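You operate a simulated robot arm through the tools that you are given. There is no shell and no other tool. Be economical: measure what you need, move in short steps, check, and stop when the job is done.

The job below is to be done with a simulated robot arm. You get a single attempt, and the scene is never put back.

TASK
Turn off the big burner, spoon tea into the deep pan and cover it.
Fine: knob at OFF first; one red spoon from the tea bowl, spoon back; the small lid goes on.
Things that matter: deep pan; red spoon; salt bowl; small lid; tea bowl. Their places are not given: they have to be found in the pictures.

It is judged by the outcome, as a careful person would: the job done as asked, and still so three seconds after it is handed in. It fails if anything else is knocked over, pushed out of place, dropped, spilled or broken. Lids that push on must go on centred and level and be pressed home; caps that screw on are set level and turned clockwise until they are tight.

THE ROBOT
A 6-joint arm with a two-finger parallel gripper, fixed in place. Base frame: the origin is at the foot of the arm, x ahead of it, y to its left, z up; the work surface is at about z = 0.85. Units: m, degrees, N and s.
With the tool pointing down near the work surface it reaches from about 0.18 to 0.84 m from the base axis. Its first joint turns from -166.0 to 166.0 degrees. Payload 3.91 kg.
The tool frame sits at the grasp point between the pads (the TCP): z along the fingers, y along the line on which they close. The tips reach 0.03 m beyond it. Largest opening 0.11 m; finger width 0.02, thickness 0.01; the body of the gripper, 0.048 by 0.112 m, starts 0.055 m behind the TCP.
Orientation is that of the tool frame in the base frame, as a unit quaternion [w, x, y, z]. With the fingers straight down and closing along the base's y, the tool's x points along the base's -x, its y along +y and its z along -z.

THE INTERFACE
- The arm moves only by the tool nudge_tool. Its argument "moves" is a list of rows, each a list of 3 entries, a list of its own where there are three numbers: the shift along the tool's x, y, z in units of 200 mm (1.0 is 200 mm), then the turn, a rotation vector about the tool's x, y, z in units of 90 degrees (1.0 is 90 degrees), then the finger opening in m, from 0 to 0.11. In form: [[[dx, dy, dz], [wx, wy, wz], jaw], ...]. A call has 1 to 8 rows; each row is the pose to reach, as a shift and turn from the pose commanded when the call began, along the tool's axes at that moment. A call with a number of a shift or a turn outside -1 to 1 is refused whole. Each row takes 0.2 s and may step no farther than 0.05 m and 8.6 degrees from the row before; otherwise, or with a gripper value out of range, the whole call is refused. Where a pose cannot be reached the arm comes as near as it can. A force on the tool above 80 N (or 10 N above the force at the start of the call, whichever is more), or a blocked arm, ends the call early, and 0.2 s more pass. Each finger travels about 0.108 m/s and halts on what it meets, pressing with about 33 N; the grip force reading is that of the motor and also rises with nothing between the fingers. The clock runs only during rows and for 0.2 s after the last one: add rows that repeat a pose to give the fingers time. The reply holds the time, the measured pose of the TCP, the force on the tool along the base axes, the opening and the grip force, in the units named above and with some noise, with the torque about the TCP (base axes, N m) and any sound that the robot's microphone picked up, and new pictures: "pictures" is both (left out), scene, wrist or none.
- Cameras (640 x 400 px; columns grow to the right, rows downward): "scene" is fixed at [0.2183, 0.4988, 1.6164]; the picture's right is [-0.45, -0.89, 0.00], its down [-0.84, 0.42, -0.33] and it looks along [0.29, -0.15, -0.94] (base axes); focal length 228 px, centre (320, 200). "wrist" rides on the gripper at [0.077, 0.007, -0.114] in the tool frame; the picture's right is [-0.09, 1.00, 0.00], its down [-0.80, -0.07, -0.59] and it looks along [-0.59, -0.05, 0.80] (tool axes); focal length 270 px, centre (320, 200).
- raise_lower(by): slides the trunk up (or, below 0, down) by that many m; the arm rides with it, the base frame stays. It gives what a move gives, with no picture.
- pixel_to_xyz(camera, pixels): for up to 12 pixels [column, row] of the newest picture of that camera ("zoom" is the newest enlarged one), the place [x, y, z] in the base frame of the surface seen there, good to about 0.002 m. No time passes.
- enlarge(camera, box): a new picture of the part [left, top, right, bottom] of that camera's present view, enlarged. No time passes.
- finish_job(): hands the job in; it is judged then, once.

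Go step by step. Measure first, check grasps and placings, and put right what went wrong. The budget is 80 turns and 200 pictures, counting those below and the enlarged ones. Unless the task says otherwise, let go and move clear before handing in, and close with one line.

The tools are called as a command line: name --argument value ..., lists and objects as JSON in quotes. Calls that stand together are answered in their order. nudge_tool: Moves the arm, as the interface text tells. Its arguments: {"type":"object","properties":{"moves":{"type":"array","items":{"type":"array"}},"pictures":{"type":"string","enum":["both","scene","wrist","none"]}},"required":["moves"]} The other tools are called the same way: raise_lower (by) slides the trunk up or down; pixel_to_xyz (camera, pixels) gives the place of the surface under pixels of a picture; enlarge (camera, box) takes an enlarged picture of a part of a camera's view; finish_job () hands the job in.

At the start:

```text
time: 0.0
position: [0.2899, 0.2108, 1.3574]
orientation: [0.0, -0.001, 1.0, -0.001]
wrist_force: [0.2, -0.2, -0.4]
wrist_torque: [0.03, 0.0, -0.04]
opening: 0.1098
finger_force: 0.1
trunk travel left (down, up): [-0.475, 0.065]
```

scene: 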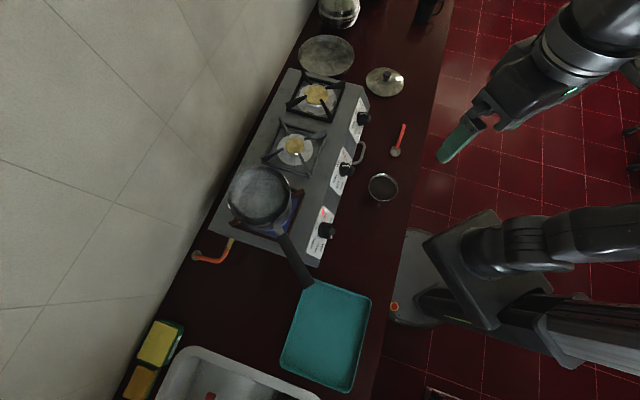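
wrist: 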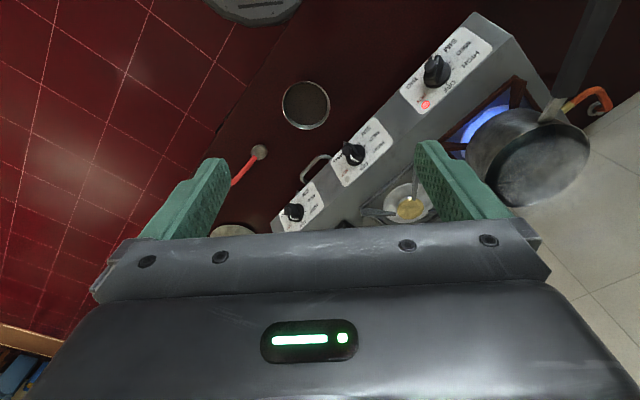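

The scene shows a stove with three knobs, a lit burner under the pan at (260,195), a bowl at (383,187), a red spoon at (398,142) and lids near (385,82) and (326,55). I'll enlarge these parts to identify them.

enlarge --camera "scene" --box '[280, 0, 460, 112]'

enlarge --camera "scene" --box '[220, 100, 420, 225]'

enlarge --camera "wrist" --box '[220, 10, 520, 230]'

pixel_to_xyz --camera "scene" --pixels '[[383, 187], [384, 175], [397, 153], [403, 126], [385, 82], [391, 77], [327, 231], [347, 169], [364, 119], [262, 200], [326, 55], [340, 8]]'

```text
3.56 times, centred on (370, 56) of scene
```

zoom: 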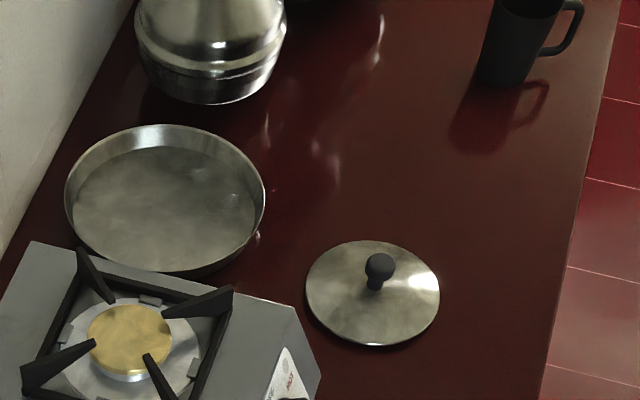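

```text
3.20 times, centred on (320, 162) of scene
```

zoom: 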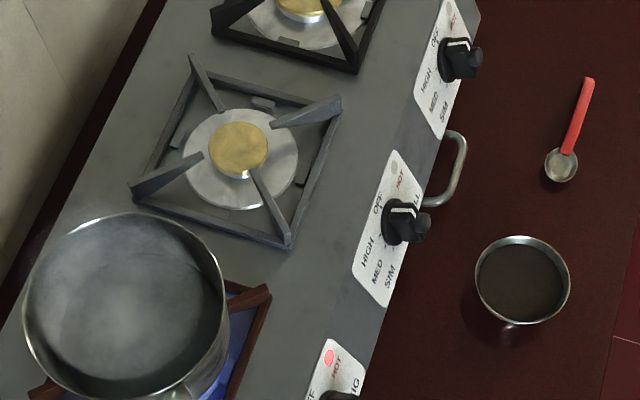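

```text
1.82 times, centred on (370, 120) of wrist
```

zoom: 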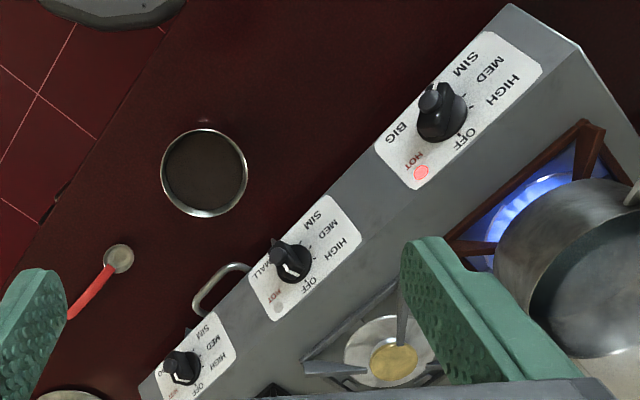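

```text
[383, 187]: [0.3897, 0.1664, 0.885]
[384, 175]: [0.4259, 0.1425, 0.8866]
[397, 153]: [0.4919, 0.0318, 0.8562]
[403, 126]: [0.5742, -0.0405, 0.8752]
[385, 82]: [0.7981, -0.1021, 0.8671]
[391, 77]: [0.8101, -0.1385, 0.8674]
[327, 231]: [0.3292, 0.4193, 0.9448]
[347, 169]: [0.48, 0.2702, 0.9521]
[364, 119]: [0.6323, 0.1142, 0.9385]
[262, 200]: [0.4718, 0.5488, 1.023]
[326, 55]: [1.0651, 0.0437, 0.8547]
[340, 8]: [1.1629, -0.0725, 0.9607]
```

The bowl at (383,187) holds dark granules, like tea, and the BIG knob at (327,231) is lit HOT. I need detail of the bowl, spoon, knob and pan.

enlarge --camera "scene" --box '[360, 115, 424, 210]'

enlarge --camera "scene" --box '[220, 155, 350, 290]'

enlarge --camera "wrist" --box '[390, 10, 510, 125]'

pixel_to_xyz --camera "wrist" --pixels '[[436, 70], [430, 64], [425, 105], [402, 93], [488, 42], [470, 14], [306, 105], [283, 103], [329, 107], [305, 82], [305, 129], [259, 152]]'

```text
4.21 times, centred on (392, 162) of scene
```

zoom: 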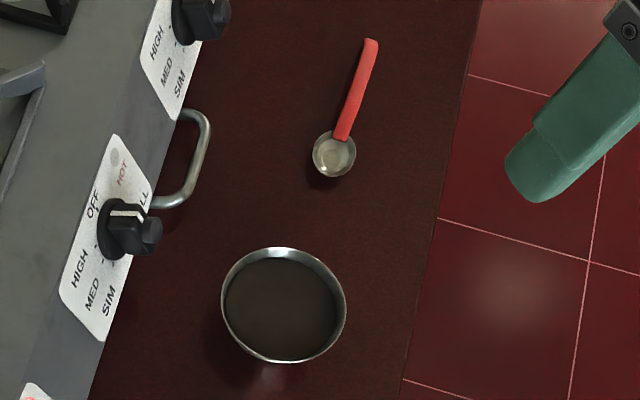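

```text
2.96 times, centred on (285, 222) of scene
```

zoom: 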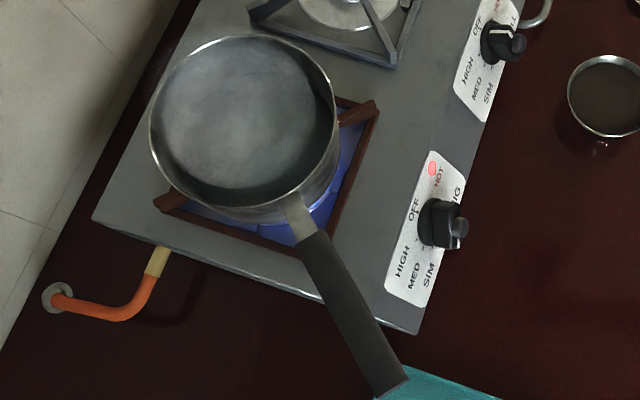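

```text
3.48 times, centred on (450, 68) of wrist
```

zoom: 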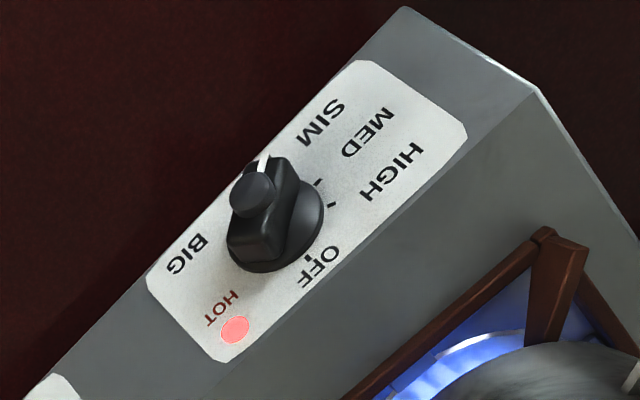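

```text
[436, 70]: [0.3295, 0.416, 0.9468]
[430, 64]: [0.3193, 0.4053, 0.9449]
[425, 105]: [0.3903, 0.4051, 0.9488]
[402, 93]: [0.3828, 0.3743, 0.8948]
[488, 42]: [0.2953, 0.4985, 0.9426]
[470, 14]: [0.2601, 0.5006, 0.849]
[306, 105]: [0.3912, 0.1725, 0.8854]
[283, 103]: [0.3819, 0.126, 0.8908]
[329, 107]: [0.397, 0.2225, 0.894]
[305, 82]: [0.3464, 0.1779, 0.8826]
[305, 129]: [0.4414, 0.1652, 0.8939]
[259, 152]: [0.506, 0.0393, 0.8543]
```

The BIG knob now points at SIM; OFF is around the dial toward the burner side. I'll measure the panel plane and the knob's parts in the zoom.

pixel_to_xyz --camera "zoom" --pixels '[[370, 75], [455, 130], [160, 280], [222, 352], [350, 180], [250, 195], [265, 160], [245, 245], [275, 185], [312, 200], [325, 260], [320, 115]]'

pixel_to_xyz --camera "scene" --pixels '[[230, 196], [290, 190], [262, 169], [258, 220], [274, 227], [307, 283], [262, 186], [240, 205], [280, 205], [385, 68], [366, 82], [404, 84]]'

```text
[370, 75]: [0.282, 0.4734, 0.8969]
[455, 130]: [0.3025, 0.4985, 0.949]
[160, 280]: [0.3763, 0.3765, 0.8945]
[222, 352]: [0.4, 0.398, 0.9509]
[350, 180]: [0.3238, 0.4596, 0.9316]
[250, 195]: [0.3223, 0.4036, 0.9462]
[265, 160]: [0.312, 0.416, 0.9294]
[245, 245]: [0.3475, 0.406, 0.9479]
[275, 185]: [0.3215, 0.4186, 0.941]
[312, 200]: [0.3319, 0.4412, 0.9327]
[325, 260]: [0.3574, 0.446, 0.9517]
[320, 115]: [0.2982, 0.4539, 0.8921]
```

```text
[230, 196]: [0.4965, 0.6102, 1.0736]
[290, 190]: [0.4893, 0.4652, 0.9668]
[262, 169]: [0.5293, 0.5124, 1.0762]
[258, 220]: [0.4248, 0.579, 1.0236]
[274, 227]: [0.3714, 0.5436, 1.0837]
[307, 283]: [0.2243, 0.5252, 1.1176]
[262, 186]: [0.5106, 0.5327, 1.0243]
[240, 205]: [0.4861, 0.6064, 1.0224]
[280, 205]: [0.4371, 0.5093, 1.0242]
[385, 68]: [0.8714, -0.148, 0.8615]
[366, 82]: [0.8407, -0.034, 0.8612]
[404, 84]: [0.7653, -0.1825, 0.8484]
```

The panel normal is about (-0.617,-0.600,0.51), with OFF uppermost and the pointer lower-left. I'll tilt the tool to face the knob from a standoff.

nudge_tool --moves '[[[0.05, 0.07, 0.11], [-0.028, -0.069, -0.0495], 0.11], [[0.1, 0.14, 0.22], [-0.056, -0.139, -0.099], 0.11], [[0.15, 0.2, 0.33], [-0.0845, -0.208, -0.1485], 0.11], [[0.2, 0.27, 0.44], [-0.1127, -0.2776, -0.198], 0.11], [[0.24, 0.33, 0.55], [-0.141, -0.347, -0.2475], 0.11], [[0.28, 0.4, 0.66], [-0.169, -0.4163, -0.297], 0.11], [[0.31, 0.47, 0.77], [-0.1973, -0.4857, -0.3465], 0.11], [[0.325, 0.535, 0.88], [-0.2254, -0.555, -0.396], 0.11]]'

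```text
time: 1.8
position: [0.2247, 0.3199, 1.1792]
orientation: [0.412, -0.295, 0.845, 0.169]
wrist_force: [-1.0, -0.4, -0.3]
wrist_torque: [0.0, 0.0, 0.02]
opening: 0.1097
finger_force: 0.1
trunk travel left (down, up): [-0.475, 0.065]
```

scene: 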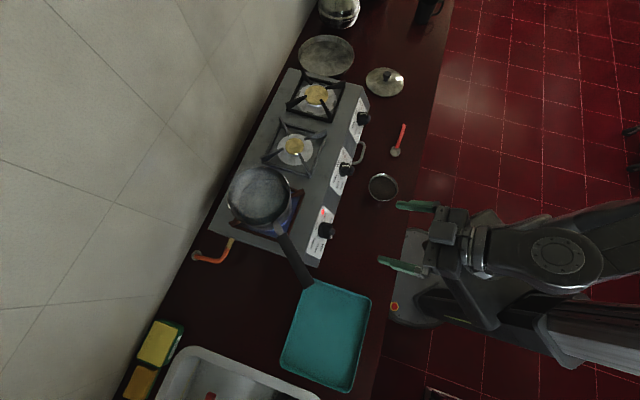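
wrist: 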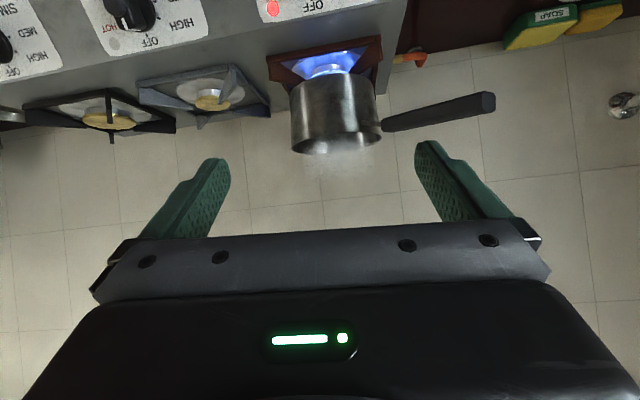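

The tool is nearly facing the knob panel; the BIG panel is at the top of the wrist view (300,10). I'll lower to come level with it.

nudge_tool --moves '[[[0.16, -0.008, 0.12], [-0.014, -0.035, -0.025], 0.11], [[0.32, -0.016, 0.24], [-0.028, -0.069, -0.0495], 0.11], [[0.48, -0.024, 0.36], [-0.028, -0.069, -0.0495], 0.11], [[0.637, -0.034, 0.48], [-0.028, -0.069, -0.0495], 0.11], [[0.637, -0.034, 0.48], [-0.028, -0.069, -0.0495], 0.11]]' --pictures "wrist"

enlarge --camera "wrist" --box '[220, 20, 420, 145]'

```text
time: 3.0
position: [0.2232, 0.3163, 1.0192]
orientation: [0.458, -0.327, 0.806, 0.183]
wrist_force: [0.0, 0.2, 0.5]
wrist_torque: [-0.05, -0.02, 0.0]
opening: 0.11
finger_force: 0.1
trunk travel left (down, up): [-0.475, 0.065]
```

wrist: 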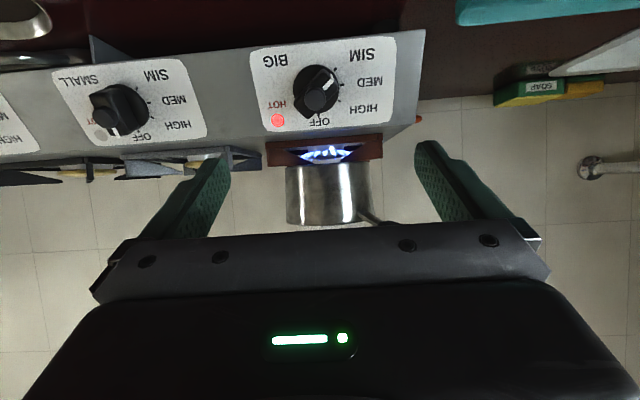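

```text
3.20 times, centred on (320, 82) of wrist
```

zoom: 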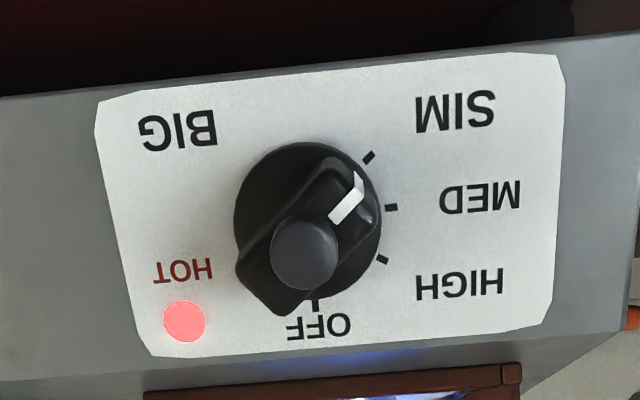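

A clear view: pointer on SIM at zoom (368,157), OFF mark at (315,305), and a protruding central nub at (305,253). I'll measure marks and knob geometry.

pixel_to_xyz --camera "zoom" --pixels '[[315, 306], [370, 157], [391, 207], [383, 259], [305, 253], [345, 200], [358, 180], [270, 275], [255, 230], [310, 185], [375, 215], [245, 200]]'

pixel_to_xyz --camera "zoom" --pixels '[[110, 110], [550, 70], [165, 345], [535, 315], [310, 148], [300, 170], [280, 220], [332, 255], [320, 190], [290, 305], [240, 265], [290, 245]]'

```text
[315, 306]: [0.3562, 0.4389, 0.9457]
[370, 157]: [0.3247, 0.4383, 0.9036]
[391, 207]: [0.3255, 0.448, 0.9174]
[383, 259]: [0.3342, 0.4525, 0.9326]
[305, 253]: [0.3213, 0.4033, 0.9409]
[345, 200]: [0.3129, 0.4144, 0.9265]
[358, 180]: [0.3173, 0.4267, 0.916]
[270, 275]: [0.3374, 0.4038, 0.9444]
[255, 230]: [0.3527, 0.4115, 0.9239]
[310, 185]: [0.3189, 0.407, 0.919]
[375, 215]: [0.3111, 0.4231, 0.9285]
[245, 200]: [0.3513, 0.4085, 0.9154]
```

```text
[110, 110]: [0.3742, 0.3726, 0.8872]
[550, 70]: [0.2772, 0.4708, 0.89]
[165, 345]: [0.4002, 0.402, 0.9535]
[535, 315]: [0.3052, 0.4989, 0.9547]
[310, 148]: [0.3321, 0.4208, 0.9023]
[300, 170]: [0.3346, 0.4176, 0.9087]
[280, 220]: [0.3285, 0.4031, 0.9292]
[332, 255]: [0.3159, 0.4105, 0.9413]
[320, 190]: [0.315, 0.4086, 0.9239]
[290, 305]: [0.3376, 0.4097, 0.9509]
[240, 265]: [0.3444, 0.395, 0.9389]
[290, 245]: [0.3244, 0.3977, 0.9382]
```

Axis centre of the knob is about (0.346,0.429,0.921) with the bar 32 mm and nub 41 mm above the panel; SIM→OFF is about 131° clockwise. I'll align the tool x with the pointer and move onto the axis.

nudge_tool --moves '[[[0, -0.005, 0.06], [0, 0, 0.09], 0.07], [[-0.002, -0.01, 0.12], [0, 0, 0.18], 0.07], [[-0.004, -0.015, 0.18], [0, 0, 0.27], 0.07], [[-0.006, -0.02, 0.24], [0, 0, 0.36], 0.07], [[-0.008, -0.025, 0.3], [0, 0, 0.45], 0.07], [[-0.008, -0.027, 0.367], [0, 0, 0.54], 0.07], [[-0.008, -0.027, 0.367], [0, 0, 0.54], 0.07]]'

```text
time: 4.6
position: [0.2365, 0.3742, 1.1525]
orientation: [0.341, 0.034, 0.87, 0.355]
wrist_force: [0.1, 0.5, -0.3]
wrist_torque: [-0.02, 0.01, 0.01]
opening: 0.0699
finger_force: 0.0
out of reach, approached as far as the arm can: row 1, 2, 3, 4, 5, 6, 7
trunk travel left (down, up): [-0.475, 0.065]
```

scene: 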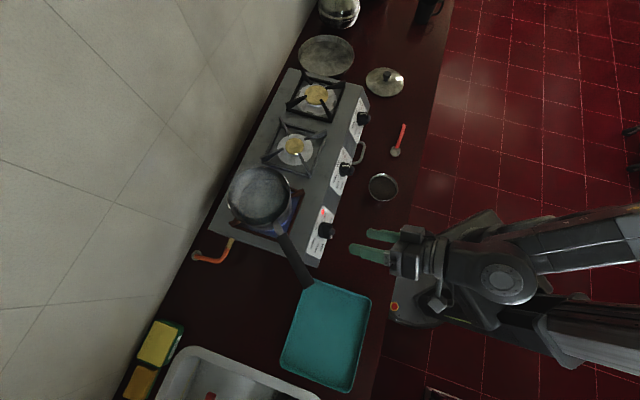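
wrist: 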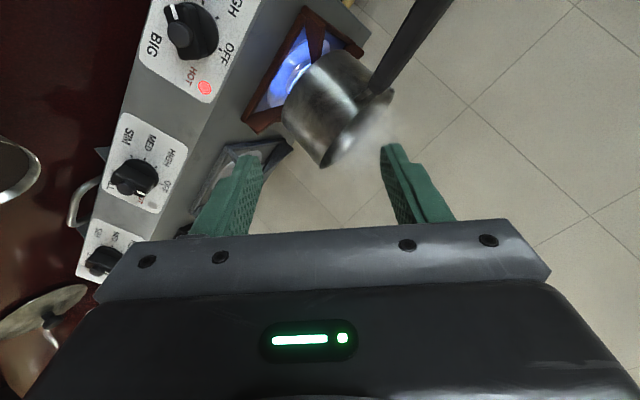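

The arm couldn't reach that low with the trunk where it is (z stayed at 1.15). I'll lower the trunk a bit.

raise_lower --by -0.15

```text
time: 6.3
position: [0.236, 0.3721, 1.0018]
orientation: [0.341, 0.034, 0.87, 0.354]
wrist_force: [0.1, 0.4, -0.6]
wrist_torque: [-0.01, 0.01, 0.02]
opening: 0.0701
finger_force: 0.0
trunk travel left (down, up): [-0.325, 0.215]
```

Orientation is right (tool x along the pointer, z into the panel). Now shift onto the knob axis at 0.12 m standoff.

nudge_tool --moves '[[[-0.055, -0.076, 0.059], [0, 0, 0], 0.07], [[-0.11, -0.152, 0.118], [0, 0, 0], 0.07], [[-0.11, -0.152, 0.118], [0, 0, 0], 0.07]]' --pictures "wrist"

```text
time: 7.2
position: [0.2677, 0.3598, 1.0076]
orientation: [0.341, 0.035, 0.872, 0.351]
wrist_force: [0.4, -0.2, 0.3]
wrist_torque: [0.0, -0.01, 0.0]
opening: 0.0701
finger_force: 0.0
out of reach, approached as far as the arm can: row 1, 2, 3
trunk travel left (down, up): [-0.325, 0.215]
```

wrist: 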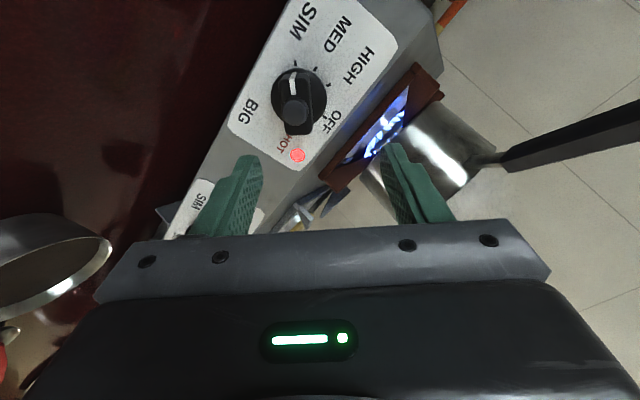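

Still short on z by ~25 mm. I'll back off along the tool axis, then lower the trunk further.

nudge_tool --moves '[[[0, 0, -0.2], [0, 0, 0], 0.07], [[0, 0, -0.4], [0, 0, 0], 0.07], [[0, 0, -0.5], [0, 0, 0], 0.07]]' --pictures "none"

raise_lower --by -0.15

```text
time: 8.0
position: [0.2032, 0.3004, 1.0572]
orientation: [0.34, 0.033, 0.87, 0.354]
wrist_force: [1.0, -0.7, 0.6]
wrist_torque: [0.03, -0.02, 0.02]
opening: 0.0698
finger_force: 0.0
trunk travel left (down, up): [-0.325, 0.215]
```

```text
time: 9.7
position: [0.2043, 0.3012, 0.9079]
orientation: [0.341, 0.034, 0.87, 0.354]
wrist_force: [-0.3, 0.5, 1.3]
wrist_torque: [0.01, 0.01, 0.03]
opening: 0.07
finger_force: 0.1
trunk travel left (down, up): [-0.175, 0.365]
```

Now at (0.204,0.301,0.908); move up and onto the axis at 0.12 m standoff.

nudge_tool --moves '[[[-0.12, 0.12, 0.03], [0, 0, 0], 0.07], [[-0.26, 0.26, 0.08], [0, 0, 0], 0.07], [[-0.3925, 0.3845, 0.183], [0, 0, 0], 0.07], [[-0.3925, 0.3845, 0.183], [0, 0, 0], 0.07]]' --pictures "both"

```text
time: 10.7
position: [0.2736, 0.3544, 0.9854]
orientation: [0.34, 0.033, 0.871, 0.354]
wrist_force: [-0.5, 0.6, -0.3]
wrist_torque: [0.0, -0.02, 0.0]
opening: 0.0701
finger_force: 0.1
trunk travel left (down, up): [-0.175, 0.365]
```

scene: 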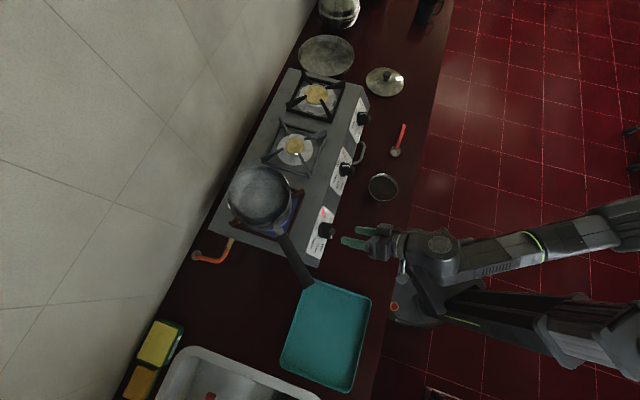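
wrist: 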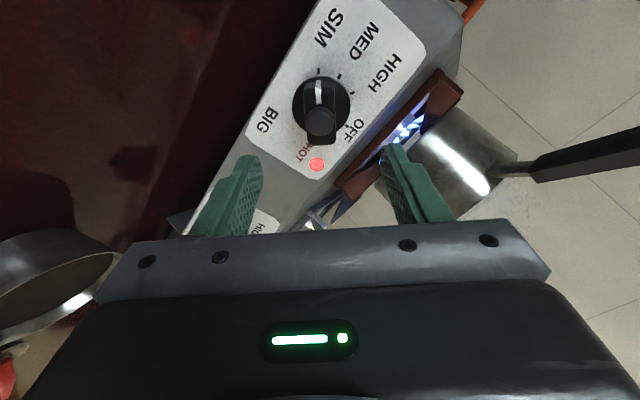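

Well aligned: pointer vertical at column 320 midway between the fingers. Advance 77 mm and close on the bar.

nudge_tool --moves '[[[0.013, 0, 0.15], [0, 0, 0], 0.07], [[0.013, 0, 0.28], [0, 0, 0], 0.07], [[0.013, 0, 0.385], [0, 0, 0], 0.07], [[0.013, 0, 0.385], [0, 0, 0], 0.07], [[0.013, 0, 0.385], [0, 0, 0], 0.02], [[0.013, 0, 0.385], [0, 0, 0], 0.015], [[0.013, 0, 0.385], [0, 0, 0], 0.015]]' --pictures "wrist"

```text
time: 12.3
position: [0.3172, 0.4034, 0.9437]
orientation: [0.34, 0.032, 0.87, 0.355]
wrist_force: [1.4, 1.6, -0.2]
wrist_torque: [0.94, 0.4, 0.51]
opening: 0.0241
finger_force: 44.7
trunk travel left (down, up): [-0.175, 0.365]
```

wrist: 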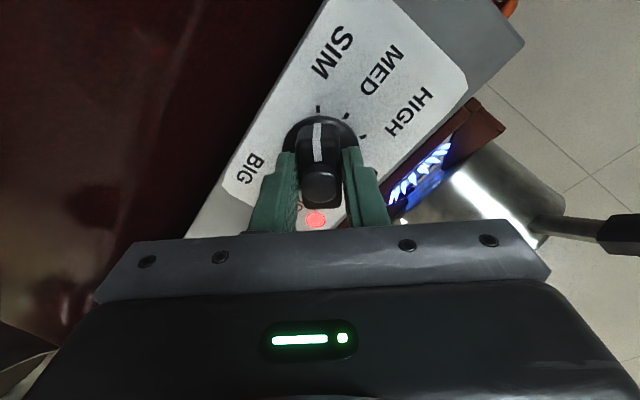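

Gripped on the bar (24 mm, 45 N). Turn clockwise the first 65°.

nudge_tool --moves '[[[0, 0, 0], [0, 0, 0.09], 0.015], [[0, 0, 0], [0, 0, 0.18], 0.015], [[0, 0, 0], [0, 0, 0.27], 0.015], [[0, 0, 0], [0, 0, 0.36], 0.015], [[0, 0, 0], [0, 0, 0.45], 0.015], [[0, 0, 0], [0, 0, 0.54], 0.015], [[0, 0, 0], [0, 0, 0.63], 0.015], [[0, 0, 0], [0, 0, 0.72], 0.015]]' --pictures "wrist"

```text
time: 13.9
position: [0.3208, 0.4026, 0.9436]
orientation: [0.133, 0.422, 0.772, 0.456]
wrist_force: [-37.6, 19.5, -18.7]
wrist_torque: [0.79, 0.17, 1.09]
opening: 0.0246
finger_force: 45.1
out of reach, approached as far as the arm can: row 6, 7
trunk travel left (down, up): [-0.175, 0.365]
stopped in row 7: the force on the tool passed its limit at 97 N (the readings are from after the stop); the commanded pose is now the measured one
```

wrist: 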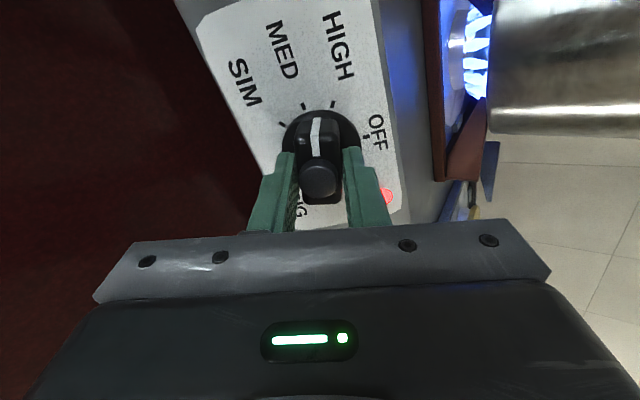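

The knob is now between MED and HIGH, and the wrist hit its limit. I'll release, back off, and regrip with the tool turned the other way round (−180°).

nudge_tool --moves '[[[0, 0, 0], [0, 0, 0], 0.07], [[0, 0, 0], [0, 0, 0], 0.07], [[0, 0, 0], [0, 0, 0], 0.07], [[0, 0, -0.2], [0, 0, 0], 0.07], [[0, 0, -0.42], [0, 0, -0.08], 0.07], [[0, 0, -0.5], [0, 0, -0.17], 0.07], [[0, 0, -0.5], [0, 0, -0.26], 0.07], [[0, 0, -0.5], [0, 0, -0.35], 0.07]]' --pictures "none"

nudge_tool --moves '[[[0, 0, 0], [0, 0, -0.09], 0.07], [[0, 0, 0], [0, 0, -0.18], 0.07], [[0, 0, 0], [0, 0, -0.27], 0.07], [[0, 0, 0], [0, 0, -0.36], 0.07], [[0, 0, 0], [0, 0, -0.45], 0.07], [[0, 0, 0], [0, 0, -0.54], 0.07], [[0, 0, 0], [0, 0, -0.63], 0.07], [[0, 0, 0], [0, 0, -0.72], 0.07]]' --pictures "wrist"

```text
time: 15.7
position: [0.2665, 0.3394, 1.0013]
orientation: [0.255, 0.202, 0.856, 0.401]
wrist_force: [0.4, 0.7, -0.5]
wrist_torque: [0.0, -0.03, 0.01]
opening: 0.07
finger_force: 0.1
trunk travel left (down, up): [-0.175, 0.365]
```

```text
time: 17.5
position: [0.2647, 0.3388, 1.003]
orientation: [0.43, -0.289, 0.831, 0.204]
wrist_force: [0.1, -0.1, 0.7]
wrist_torque: [-0.01, 0.0, 0.01]
opening: 0.0697
finger_force: 0.0
trunk travel left (down, up): [-0.175, 0.365]
```

wrist: 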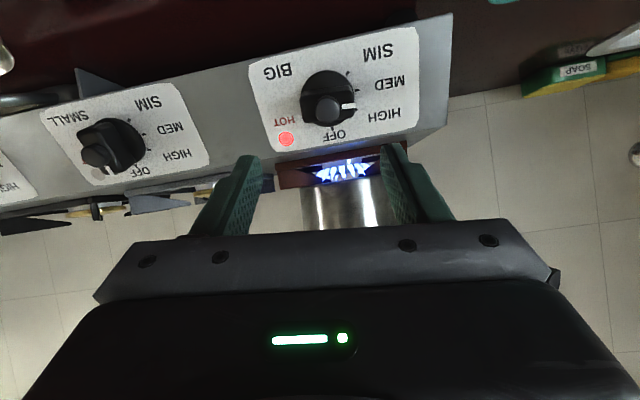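

Now tool x is nearly down. Continue the counter rotation by another 65°.

nudge_tool --moves '[[[0, 0, 0], [0, 0, -0.09], 0.07], [[0, 0, 0], [0, 0, -0.18], 0.07], [[0, 0, 0], [0, 0, -0.27], 0.07], [[0, 0, 0], [0, 0, -0.36], 0.07], [[0, 0, 0], [0, 0, -0.45], 0.07], [[0, 0, 0], [0, 0, -0.54], 0.07], [[0, 0, 0], [0, 0, -0.63], 0.07], [[0, 0, 0], [0, 0, -0.72], 0.07]]' --pictures "wrist"

```text
time: 19.3
position: [0.2668, 0.3392, 1.0021]
orientation: [-0.472, 0.689, -0.547, 0.059]
wrist_force: [0.4, 0.5, 1.2]
wrist_torque: [0.0, 0.02, 0.0]
opening: 0.0701
finger_force: 0.0
trunk travel left (down, up): [-0.175, 0.365]
```

wrist: 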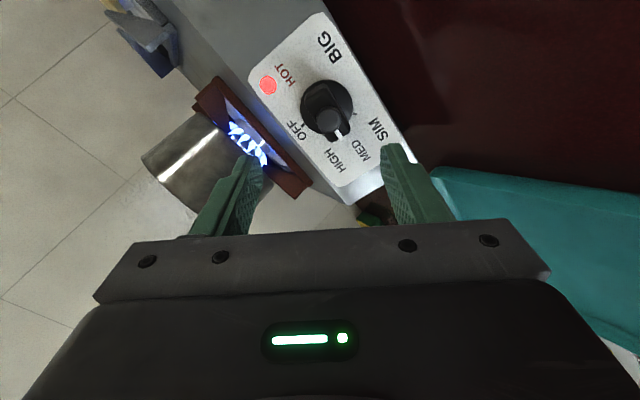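

This side is reachable. Measure the pointer angle precisely.

enlarge --camera "wrist" --box '[275, 60, 395, 180]'

pixel_to_xyz --camera "wrist" --pixels '[[329, 118], [338, 134], [335, 125], [312, 97]]'

```text
3.33 times, centred on (335, 120) of wrist
```

zoom: 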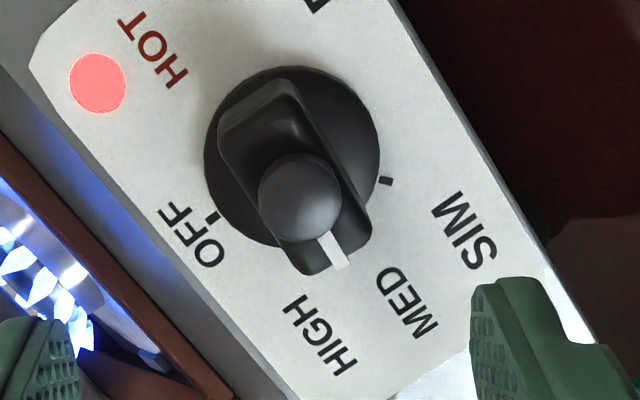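

```text
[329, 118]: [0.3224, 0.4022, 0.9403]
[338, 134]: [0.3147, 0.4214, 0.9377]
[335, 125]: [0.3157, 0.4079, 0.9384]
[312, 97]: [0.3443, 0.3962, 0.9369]
```

Pointer is at about 90° (left). Rotate a further −32° with a small tilt correction and move onto the knob axis.

nudge_tool --moves '[[[-0.004, 0.013, 0.03], [0.006, -0.002, -0.09], 0.07], [[-0.008, 0.026, 0.06], [0.012, -0.003, -0.18], 0.07], [[-0.013, 0.038, 0.09], [0.018, -0.005, -0.27], 0.07], [[-0.017, 0.051, 0.1225], [0.0234, -0.0067, -0.358], 0.07], [[-0.017, 0.051, 0.1225], [0.0234, -0.0067, -0.358], 0.07]]' --pictures "wrist"

```text
time: 20.5
position: [0.2734, 0.3577, 0.9833]
orientation: [-0.453, 0.805, -0.331, 0.194]
wrist_force: [-0.1, -1.0, -0.6]
wrist_torque: [-0.01, 0.03, 0.01]
opening: 0.0701
finger_force: 0.1
trunk travel left (down, up): [-0.175, 0.365]
```

wrist: 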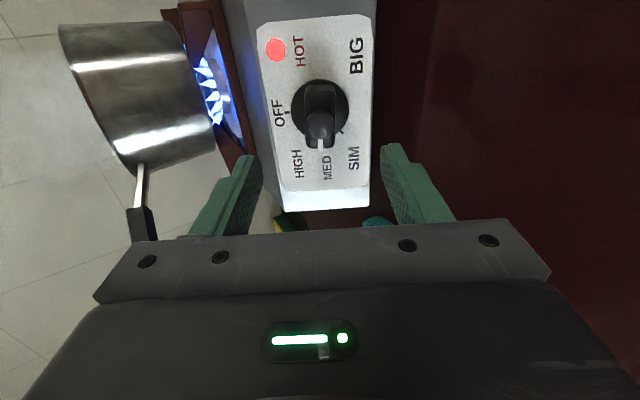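

Aligned. Advance and grip.

nudge_tool --moves '[[[0, 0, 0.15], [0, 0, 0], 0.07], [[0, 0, 0.28], [0, 0, 0], 0.07], [[0, 0, 0.38], [0, 0, 0], 0.07], [[0, 0, 0.38], [0, 0, 0], 0.07], [[0, 0, 0.38], [0, 0, 0], 0.02], [[0, 0, 0.38], [0, 0, 0], 0.015], [[0, 0, 0.38], [0, 0, 0], 0.015]]' --pictures "none"

nudge_tool --moves '[[[0, 0, 0], [0, 0, 0.09], 0.015], [[0, 0, 0], [0, 0, 0.18], 0.015], [[0, 0, 0], [0, 0, 0.27], 0.015], [[0, 0, 0], [0, 0, 0.36], 0.015], [[0, 0, 0], [0, 0, 0.45], 0.015], [[0, 0, 0], [0, 0, 0.54], 0.015], [[0, 0, 0], [0, 0, 0.63], 0.015], [[0, 0, 0], [0, 0, 0.72], 0.015]]' --pictures "wrist"

```text
time: 22.1
position: [0.3194, 0.4013, 0.9441]
orientation: [-0.453, 0.805, -0.331, 0.193]
wrist_force: [3.9, 3.6, 3.4]
wrist_torque: [0.69, -0.73, 0.01]
opening: 0.024
finger_force: 45.0
trunk travel left (down, up): [-0.175, 0.365]
```

```text
time: 23.9
position: [0.32, 0.401, 0.9436]
orientation: [0.487, -0.5, 0.712, 0.079]
wrist_force: [11.0, 9.4, 26.2]
wrist_torque: [-0.27, 0.13, -0.17]
opening: 0.0239
finger_force: 44.6
trunk travel left (down, up): [-0.175, 0.365]
```

wrist: 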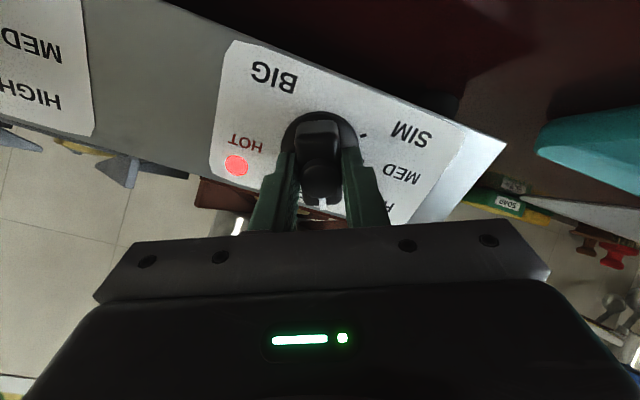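

Turned 65° without trouble; about 25° remain to OFF.

nudge_tool --moves '[[[0, 0, 0], [0, 0, 0.09], 0.015], [[0, 0, 0], [0, 0, 0.18], 0.015], [[0, 0, 0], [0, 0, 0.24], 0.015], [[0, 0, 0], [0, 0, 0.29], 0.015], [[0, 0, 0], [0, 0, 0.29], 0.015]]' --pictures "wrist"

enlarge --camera "wrist" --box '[210, 60, 430, 240]'

```text
time: 25.1
position: [0.3194, 0.4026, 0.9441]
orientation: [0.456, -0.328, 0.806, 0.188]
wrist_force: [12.0, 9.1, 21.9]
wrist_torque: [0.36, -0.41, 0.88]
opening: 0.0236
finger_force: 44.9
trunk travel left (down, up): [-0.175, 0.365]
```

wrist: 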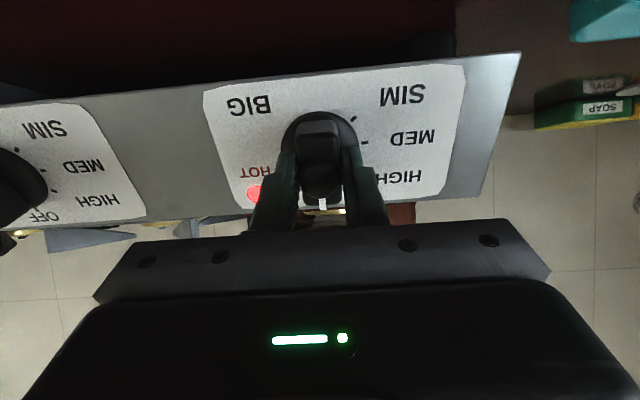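

```text
2.22 times, centred on (320, 150) of wrist
```

zoom: 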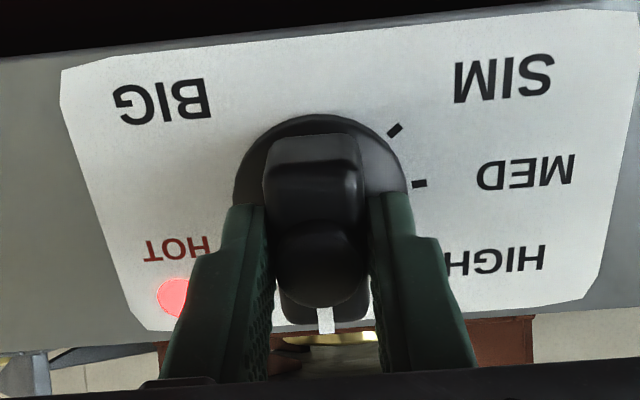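

The pointer now appears straight up and the flame glow is gone. Release, back off and check.

nudge_tool --moves '[[[0, 0, 0], [0, 0, 0], 0.07], [[0, 0, 0], [0, 0, 0], 0.07], [[0, 0, 0], [0, 0, 0], 0.07], [[0, 0, -0.2], [0, 0, 0], 0.07], [[0, 0, -0.42], [0, 0, 0], 0.07], [[0, 0, -0.64], [0, 0, 0], 0.07], [[0, 0, -0.64], [0, 0, 0], 0.07]]' --pictures "both"

enlarge --camera "wrist" --box '[230, 20, 440, 160]'

```text
time: 26.7
position: [0.2399, 0.321, 1.0059]
orientation: [0.455, -0.329, 0.806, 0.187]
wrist_force: [0.1, 1.0, 0.4]
wrist_torque: [-0.01, -0.02, -0.02]
opening: 0.0699
finger_force: 0.0
trunk travel left (down, up): [-0.175, 0.365]
```

scene: 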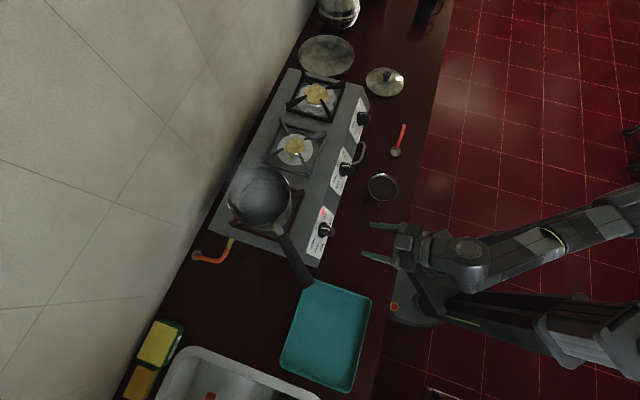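
wrist: 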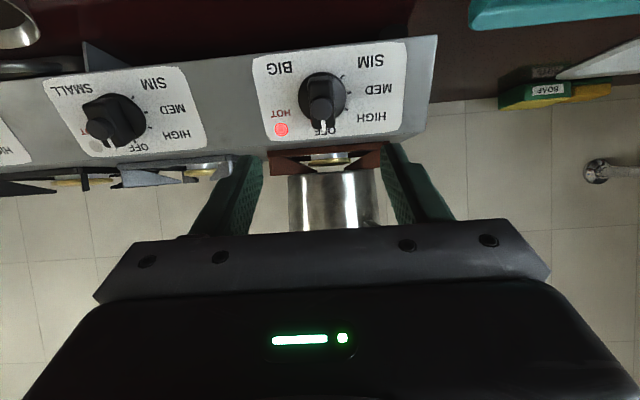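

```text
2.86 times, centred on (335, 90) of wrist
```

zoom: 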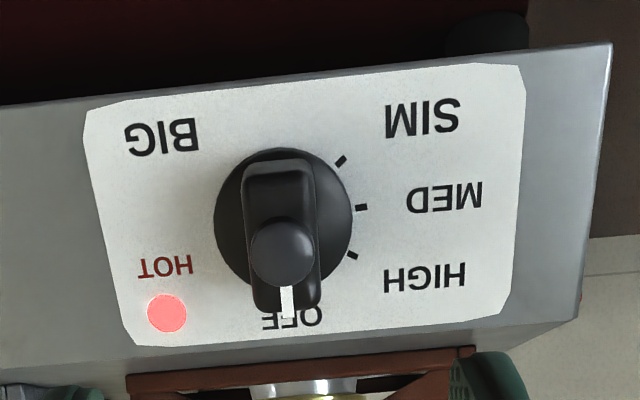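

The knob is at OFF and the flame is out. Next, the spoon: measure it, the bowl and the lid from the scene camera.

enlarge --camera "scene" --box '[360, 115, 424, 205]'

pixel_to_xyz --camera "scene" --pixels '[[395, 152], [393, 155], [398, 146], [399, 142], [401, 136], [403, 129], [404, 125], [372, 180], [397, 187], [383, 200], [384, 176], [383, 188]]'

```text
4.44 times, centred on (392, 160) of scene
```

zoom: 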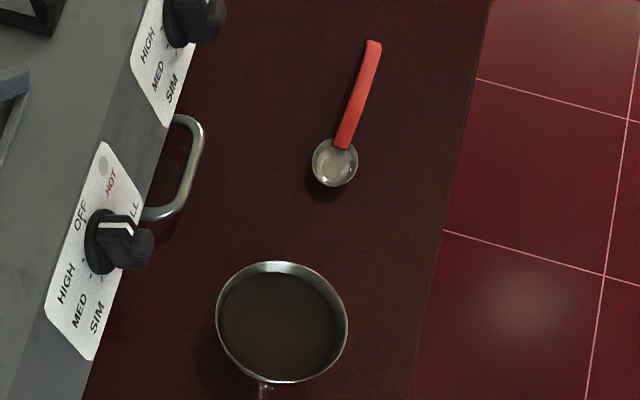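

```text
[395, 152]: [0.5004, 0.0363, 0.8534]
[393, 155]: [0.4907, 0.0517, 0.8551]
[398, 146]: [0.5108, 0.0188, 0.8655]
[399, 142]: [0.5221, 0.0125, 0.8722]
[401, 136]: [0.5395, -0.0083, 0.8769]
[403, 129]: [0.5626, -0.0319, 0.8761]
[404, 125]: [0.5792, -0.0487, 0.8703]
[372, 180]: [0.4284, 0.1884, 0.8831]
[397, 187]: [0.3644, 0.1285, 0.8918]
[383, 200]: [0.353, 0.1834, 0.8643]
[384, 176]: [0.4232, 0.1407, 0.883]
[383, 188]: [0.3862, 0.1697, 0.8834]
```

Spoon: head at about (0.50,0.036,0.853), arched red handle running to (0.579,−0.049,0.870); tea surface 0.884, bowl centre about (0.392,0.173). Now raise and bring the tool vertical.

nudge_tool --moves '[[[-0.07, 0, -0.05], [0, 0.09, 0], 0.07], [[-0.14, 0, -0.09], [0, 0.18, 0], 0.07], [[-0.21, 0, -0.13], [0, 0.27, 0], 0.07], [[-0.28, 0, -0.17], [0, 0.36, 0], 0.07], [[-0.35, 0, -0.21], [0, 0.45, 0], 0.07], [[-0.42, 0, -0.25], [0, 0.54, 0], 0.07], [[-0.49, 0, -0.29], [0, 0.63, 0], 0.07], [[-0.515, 0, -0.31], [0, 0.656, 0], 0.07]]' --pictures "none"

nudge_tool --moves '[[[0, 0, 0], [0, 0, -0.09], 0.06], [[0, 0, 0], [0, 0, -0.18], 0.06], [[0, 0, 0], [0, 0, -0.27], 0.06], [[0, 0, 0], [0, 0, -0.36], 0.06], [[0, 0, 0], [0, 0, -0.45], 0.06], [[0, 0, 0], [0, 0, -0.54], 0.06], [[0, 0, 0], [0, 0, -0.63], 0.06], [[0, 0, 0], [0, 0, -0.72], 0.06]]' --pictures "none"

```text
time: 28.5
position: [0.241, 0.324, 1.0979]
orientation: [0.001, -0.378, 0.926, 0.002]
wrist_force: [0.3, 0.0, 0.3]
wrist_torque: [-0.01, -0.01, 0.0]
opening: 0.0701
finger_force: 0.1
out of reach, approached as far as the arm can: row 7, 8
trunk travel left (down, up): [-0.175, 0.365]
```

```text
time: 30.3
position: [0.2403, 0.3237, 1.0953]
orientation: [-0.001, 0.816, -0.578, -0.002]
wrist_force: [-0.7, 0.2, 0.2]
wrist_torque: [0.01, 0.0, -0.04]
opening: 0.0597
finger_force: 0.0
trunk travel left (down, up): [-0.175, 0.365]
```

Tool is vertical and yawed most of the way. Travel toward the spoon and finish the yaw.

nudge_tool --moves '[[[0.18, -0.08, 0], [0, 0, -0.0524], 0.05], [[0.37, -0.16, 0], [0, 0, -0.105], 0.05], [[0.56, -0.24, 0], [0, 0, -0.157], 0.05], [[0.75, -0.32, 0], [0, 0, -0.21], 0.05], [[0.94, -0.397, 0], [0, 0, -0.262], 0.05], [[0.94, -0.397, 0], [0, 0, -0.262], 0.05]]' --pictures "none"

```text
time: 31.7
position: [0.3772, 0.1726, 1.0965]
orientation: [-0.001, 0.916, -0.4, -0.001]
wrist_force: [-0.3, -0.8, 0.2]
wrist_torque: [0.0, 0.0, 0.0]
opening: 0.05
finger_force: 0.1
trunk travel left (down, up): [-0.175, 0.365]
```

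Continue toward the spoon and look.

nudge_tool --moves '[[[0.2, 0, 0.05], [0, 0, 0], 0.05], [[0.42, 0, 0.1], [0, 0, 0], 0.05], [[0.65, 0, 0.15], [0, 0, 0], 0.05], [[0.85, 0.01, 0.2], [0, 0, 0], 0.05], [[0.99, 0.01, 0.25], [0, 0, 0], 0.05], [[0.99, 0.01, 0.25], [0, 0, 0], 0.05]]' --pictures "both"

```text
time: 33.1
position: [0.5109, 0.0277, 1.0441]
orientation: [0.001, 0.916, -0.4, -0.002]
wrist_force: [0.2, -0.3, -0.9]
wrist_torque: [-0.01, 0.01, 0.0]
opening: 0.0501
finger_force: 0.1
trunk travel left (down, up): [-0.175, 0.365]
```

scene: 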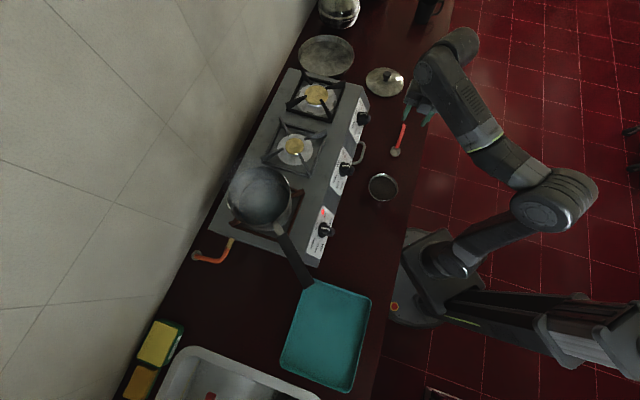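
wrist: 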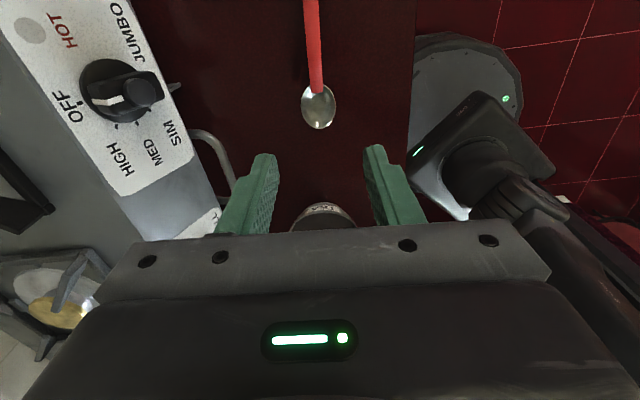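

The spoon is well in view, head at (319,105) and handle running up. There's a label on the bowl at (325,208); let me read it and measure the spoon.

enlarge --camera "wrist" --box '[280, 190, 370, 235]'

pixel_to_xyz --camera "wrist" --pixels '[[319, 105], [319, 128], [303, 105], [335, 105], [319, 85], [318, 75], [316, 50], [313, 20], [312, 3], [306, 20], [320, 20], [325, 208]]'

```text
7.11 times, centred on (325, 212) of wrist
```

zoom: 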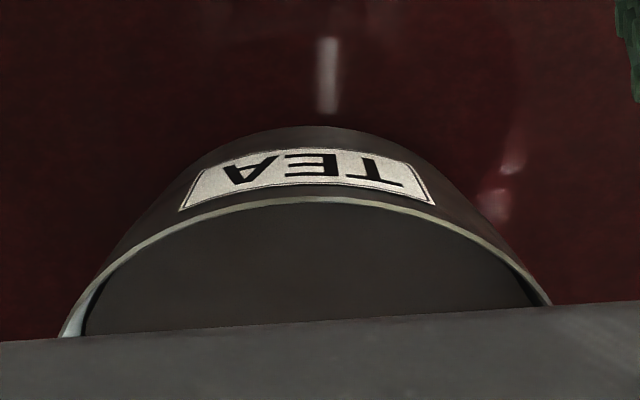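

```text
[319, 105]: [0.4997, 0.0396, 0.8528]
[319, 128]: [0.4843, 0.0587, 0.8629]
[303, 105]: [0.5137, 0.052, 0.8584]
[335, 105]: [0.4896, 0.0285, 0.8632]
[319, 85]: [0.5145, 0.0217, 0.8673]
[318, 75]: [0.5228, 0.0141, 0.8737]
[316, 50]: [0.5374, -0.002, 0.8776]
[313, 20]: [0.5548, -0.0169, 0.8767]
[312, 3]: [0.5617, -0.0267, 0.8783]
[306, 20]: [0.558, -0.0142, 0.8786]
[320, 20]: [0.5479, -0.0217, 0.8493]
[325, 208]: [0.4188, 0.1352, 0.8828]
```

TEA is confirmed. Move over the handle near its end and go down to 0.93.

nudge_tool --moves '[[[0.15, 0, 0.1], [0, 0, -0.016], 0.04], [[0.3, 0, 0.25], [0, 0, -0.016], 0.04], [[0.381, -0.001, 0.42], [0, 0, -0.016], 0.04], [[0.381, -0.001, 0.57], [0, 0, -0.016], 0.04], [[0.381, -0.001, 0.57], [0, 0, -0.016], 0.04]]' --pictures "wrist"

```text
time: 34.3
position: [0.5618, -0.0284, 0.9305]
orientation: [0.0, 0.921, -0.389, -0.002]
wrist_force: [-0.2, -0.4, 0.9]
wrist_torque: [-0.03, 0.0, 0.01]
opening: 0.04
finger_force: 0.0
trunk travel left (down, up): [-0.175, 0.365]
```

wrist: 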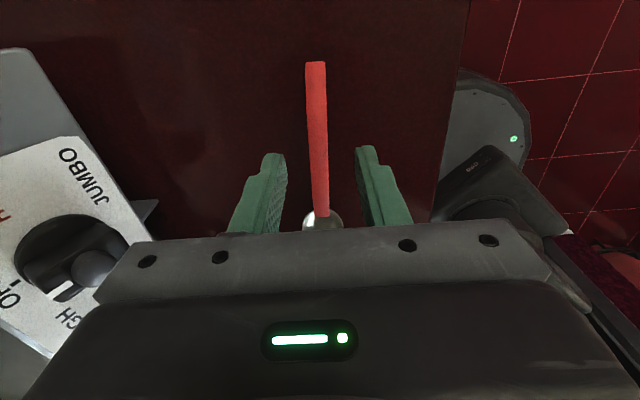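

Handle centred between the fingers. Lower to z 0.885 and close.

nudge_tool --moves '[[[0, 0, 0.12], [0, 0, 0], 0.04], [[0, 0, 0.2275], [0, 0, 0], 0.04], [[0, 0, 0.2275], [0, 0, 0], 0.04], [[0, 0, 0.2275], [0, 0, 0], 0.025], [[0, 0, 0.2275], [0, 0, 0], 0.01], [[0, 0, 0.2275], [0, 0, 0], 0.003], [[0, 0, 0.2275], [0, 0, 0], 0.003]]' --pictures "wrist"

```text
time: 35.9
position: [0.5605, -0.0314, 0.8865]
orientation: [0.0, 0.921, -0.389, -0.002]
wrist_force: [0.0, 0.1, 0.7]
wrist_torque: [-0.03, -0.08, 0.03]
opening: 0.012
finger_force: 32.6
trunk travel left (down, up): [-0.175, 0.365]
```

wrist: 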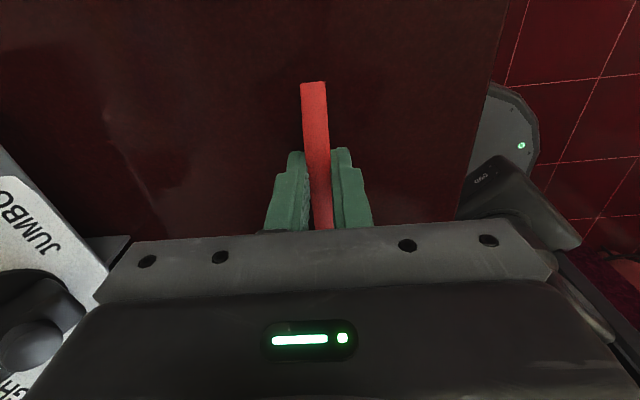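

Spoon gripped (12 mm). Lift straight up and check.

nudge_tool --moves '[[[0, 0, -0.1], [0, 0, 0], 0.003], [[0, 0, -0.3], [0, 0, 0], 0.003], [[0, 0, -0.5], [0, 0, 0], 0.003], [[0, 0, -0.7], [0, 0, 0], 0.003], [[0, 0, -0.7], [0, 0, 0], 0.003]]' --pictures "scene"

enlarge --camera "scene" --box '[360, 70, 460, 170]'

```text
time: 37.1
position: [0.5629, -0.031, 1.026]
orientation: [0.001, 0.921, -0.389, -0.001]
wrist_force: [-0.6, 0.4, -0.6]
wrist_torque: [0.01, -0.03, -0.01]
opening: 0.012
finger_force: 33.0
trunk travel left (down, up): [-0.175, 0.365]
```

scene: 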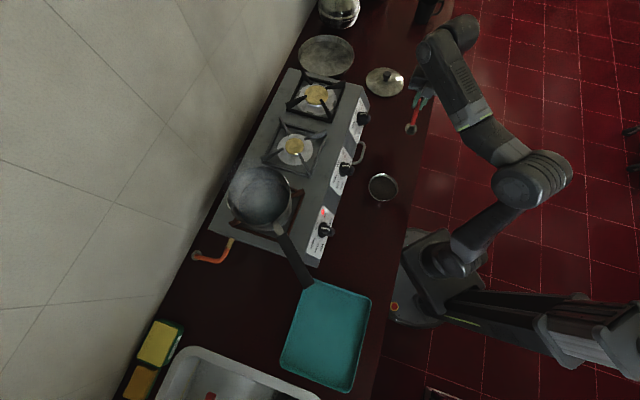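

```text
4.00 times, centred on (410, 120) of scene
```

zoom: 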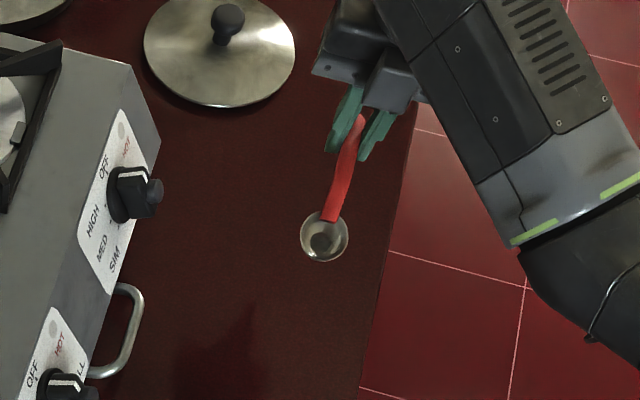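

The spoon is held firmly. Measure its head relative to the tool.

pixel_to_xyz --camera "zoom" --pixels '[[322, 242], [303, 237], [345, 237], [325, 259], [330, 213], [340, 185], [346, 165], [358, 125]]'

```text
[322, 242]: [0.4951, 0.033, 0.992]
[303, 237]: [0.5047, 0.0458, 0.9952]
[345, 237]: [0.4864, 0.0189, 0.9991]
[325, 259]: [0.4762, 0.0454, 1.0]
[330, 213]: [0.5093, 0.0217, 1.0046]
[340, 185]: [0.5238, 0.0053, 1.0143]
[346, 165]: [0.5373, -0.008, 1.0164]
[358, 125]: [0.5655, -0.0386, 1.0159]
```

Head is at tool-frame (−0.093, 0.004, 0.030). Move to a pre-scoop pose over the tea bowl, nose down 30°, head 30 mm above the tea.

nudge_tool --moves '[[[-0.2, -0.025, 0], [0, 0, 0], 0.003], [[-0.42, -0.05, 0], [0, 0.083, 0], 0.003], [[-0.63, -0.08, 0], [0, 0.166, 0], 0.003], [[-0.8, -0.1, 0.05], [0, 0.25, 0], 0.003], [[-0.925, -0.118, 0.15], [0, 0.333, 0], 0.003], [[-0.925, -0.118, 0.2], [0, 0.333, 0], 0.003], [[-0.925, -0.118, 0.2], [0, 0.333, 0], 0.003]]' --pictures "scene"

enlarge --camera "scene" --box '[340, 130, 440, 220]'

```text
time: 38.7
position: [0.4489, 0.1155, 0.9855]
orientation: [0.1, 0.89, -0.376, 0.237]
wrist_force: [0.2, 0.0, -0.5]
wrist_torque: [0.02, 0.01, -0.01]
opening: 0.0116
finger_force: 33.2
trunk travel left (down, up): [-0.175, 0.365]
```

scene: 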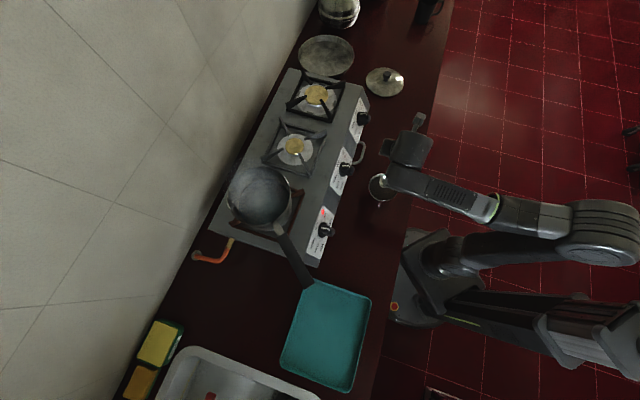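

```text
4.44 times, centred on (390, 175) of scene
```

zoom: 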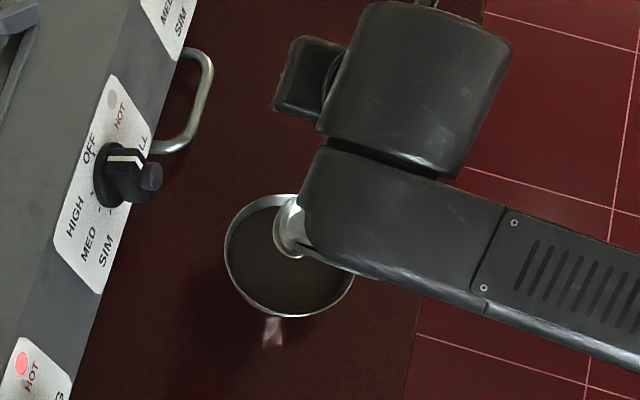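

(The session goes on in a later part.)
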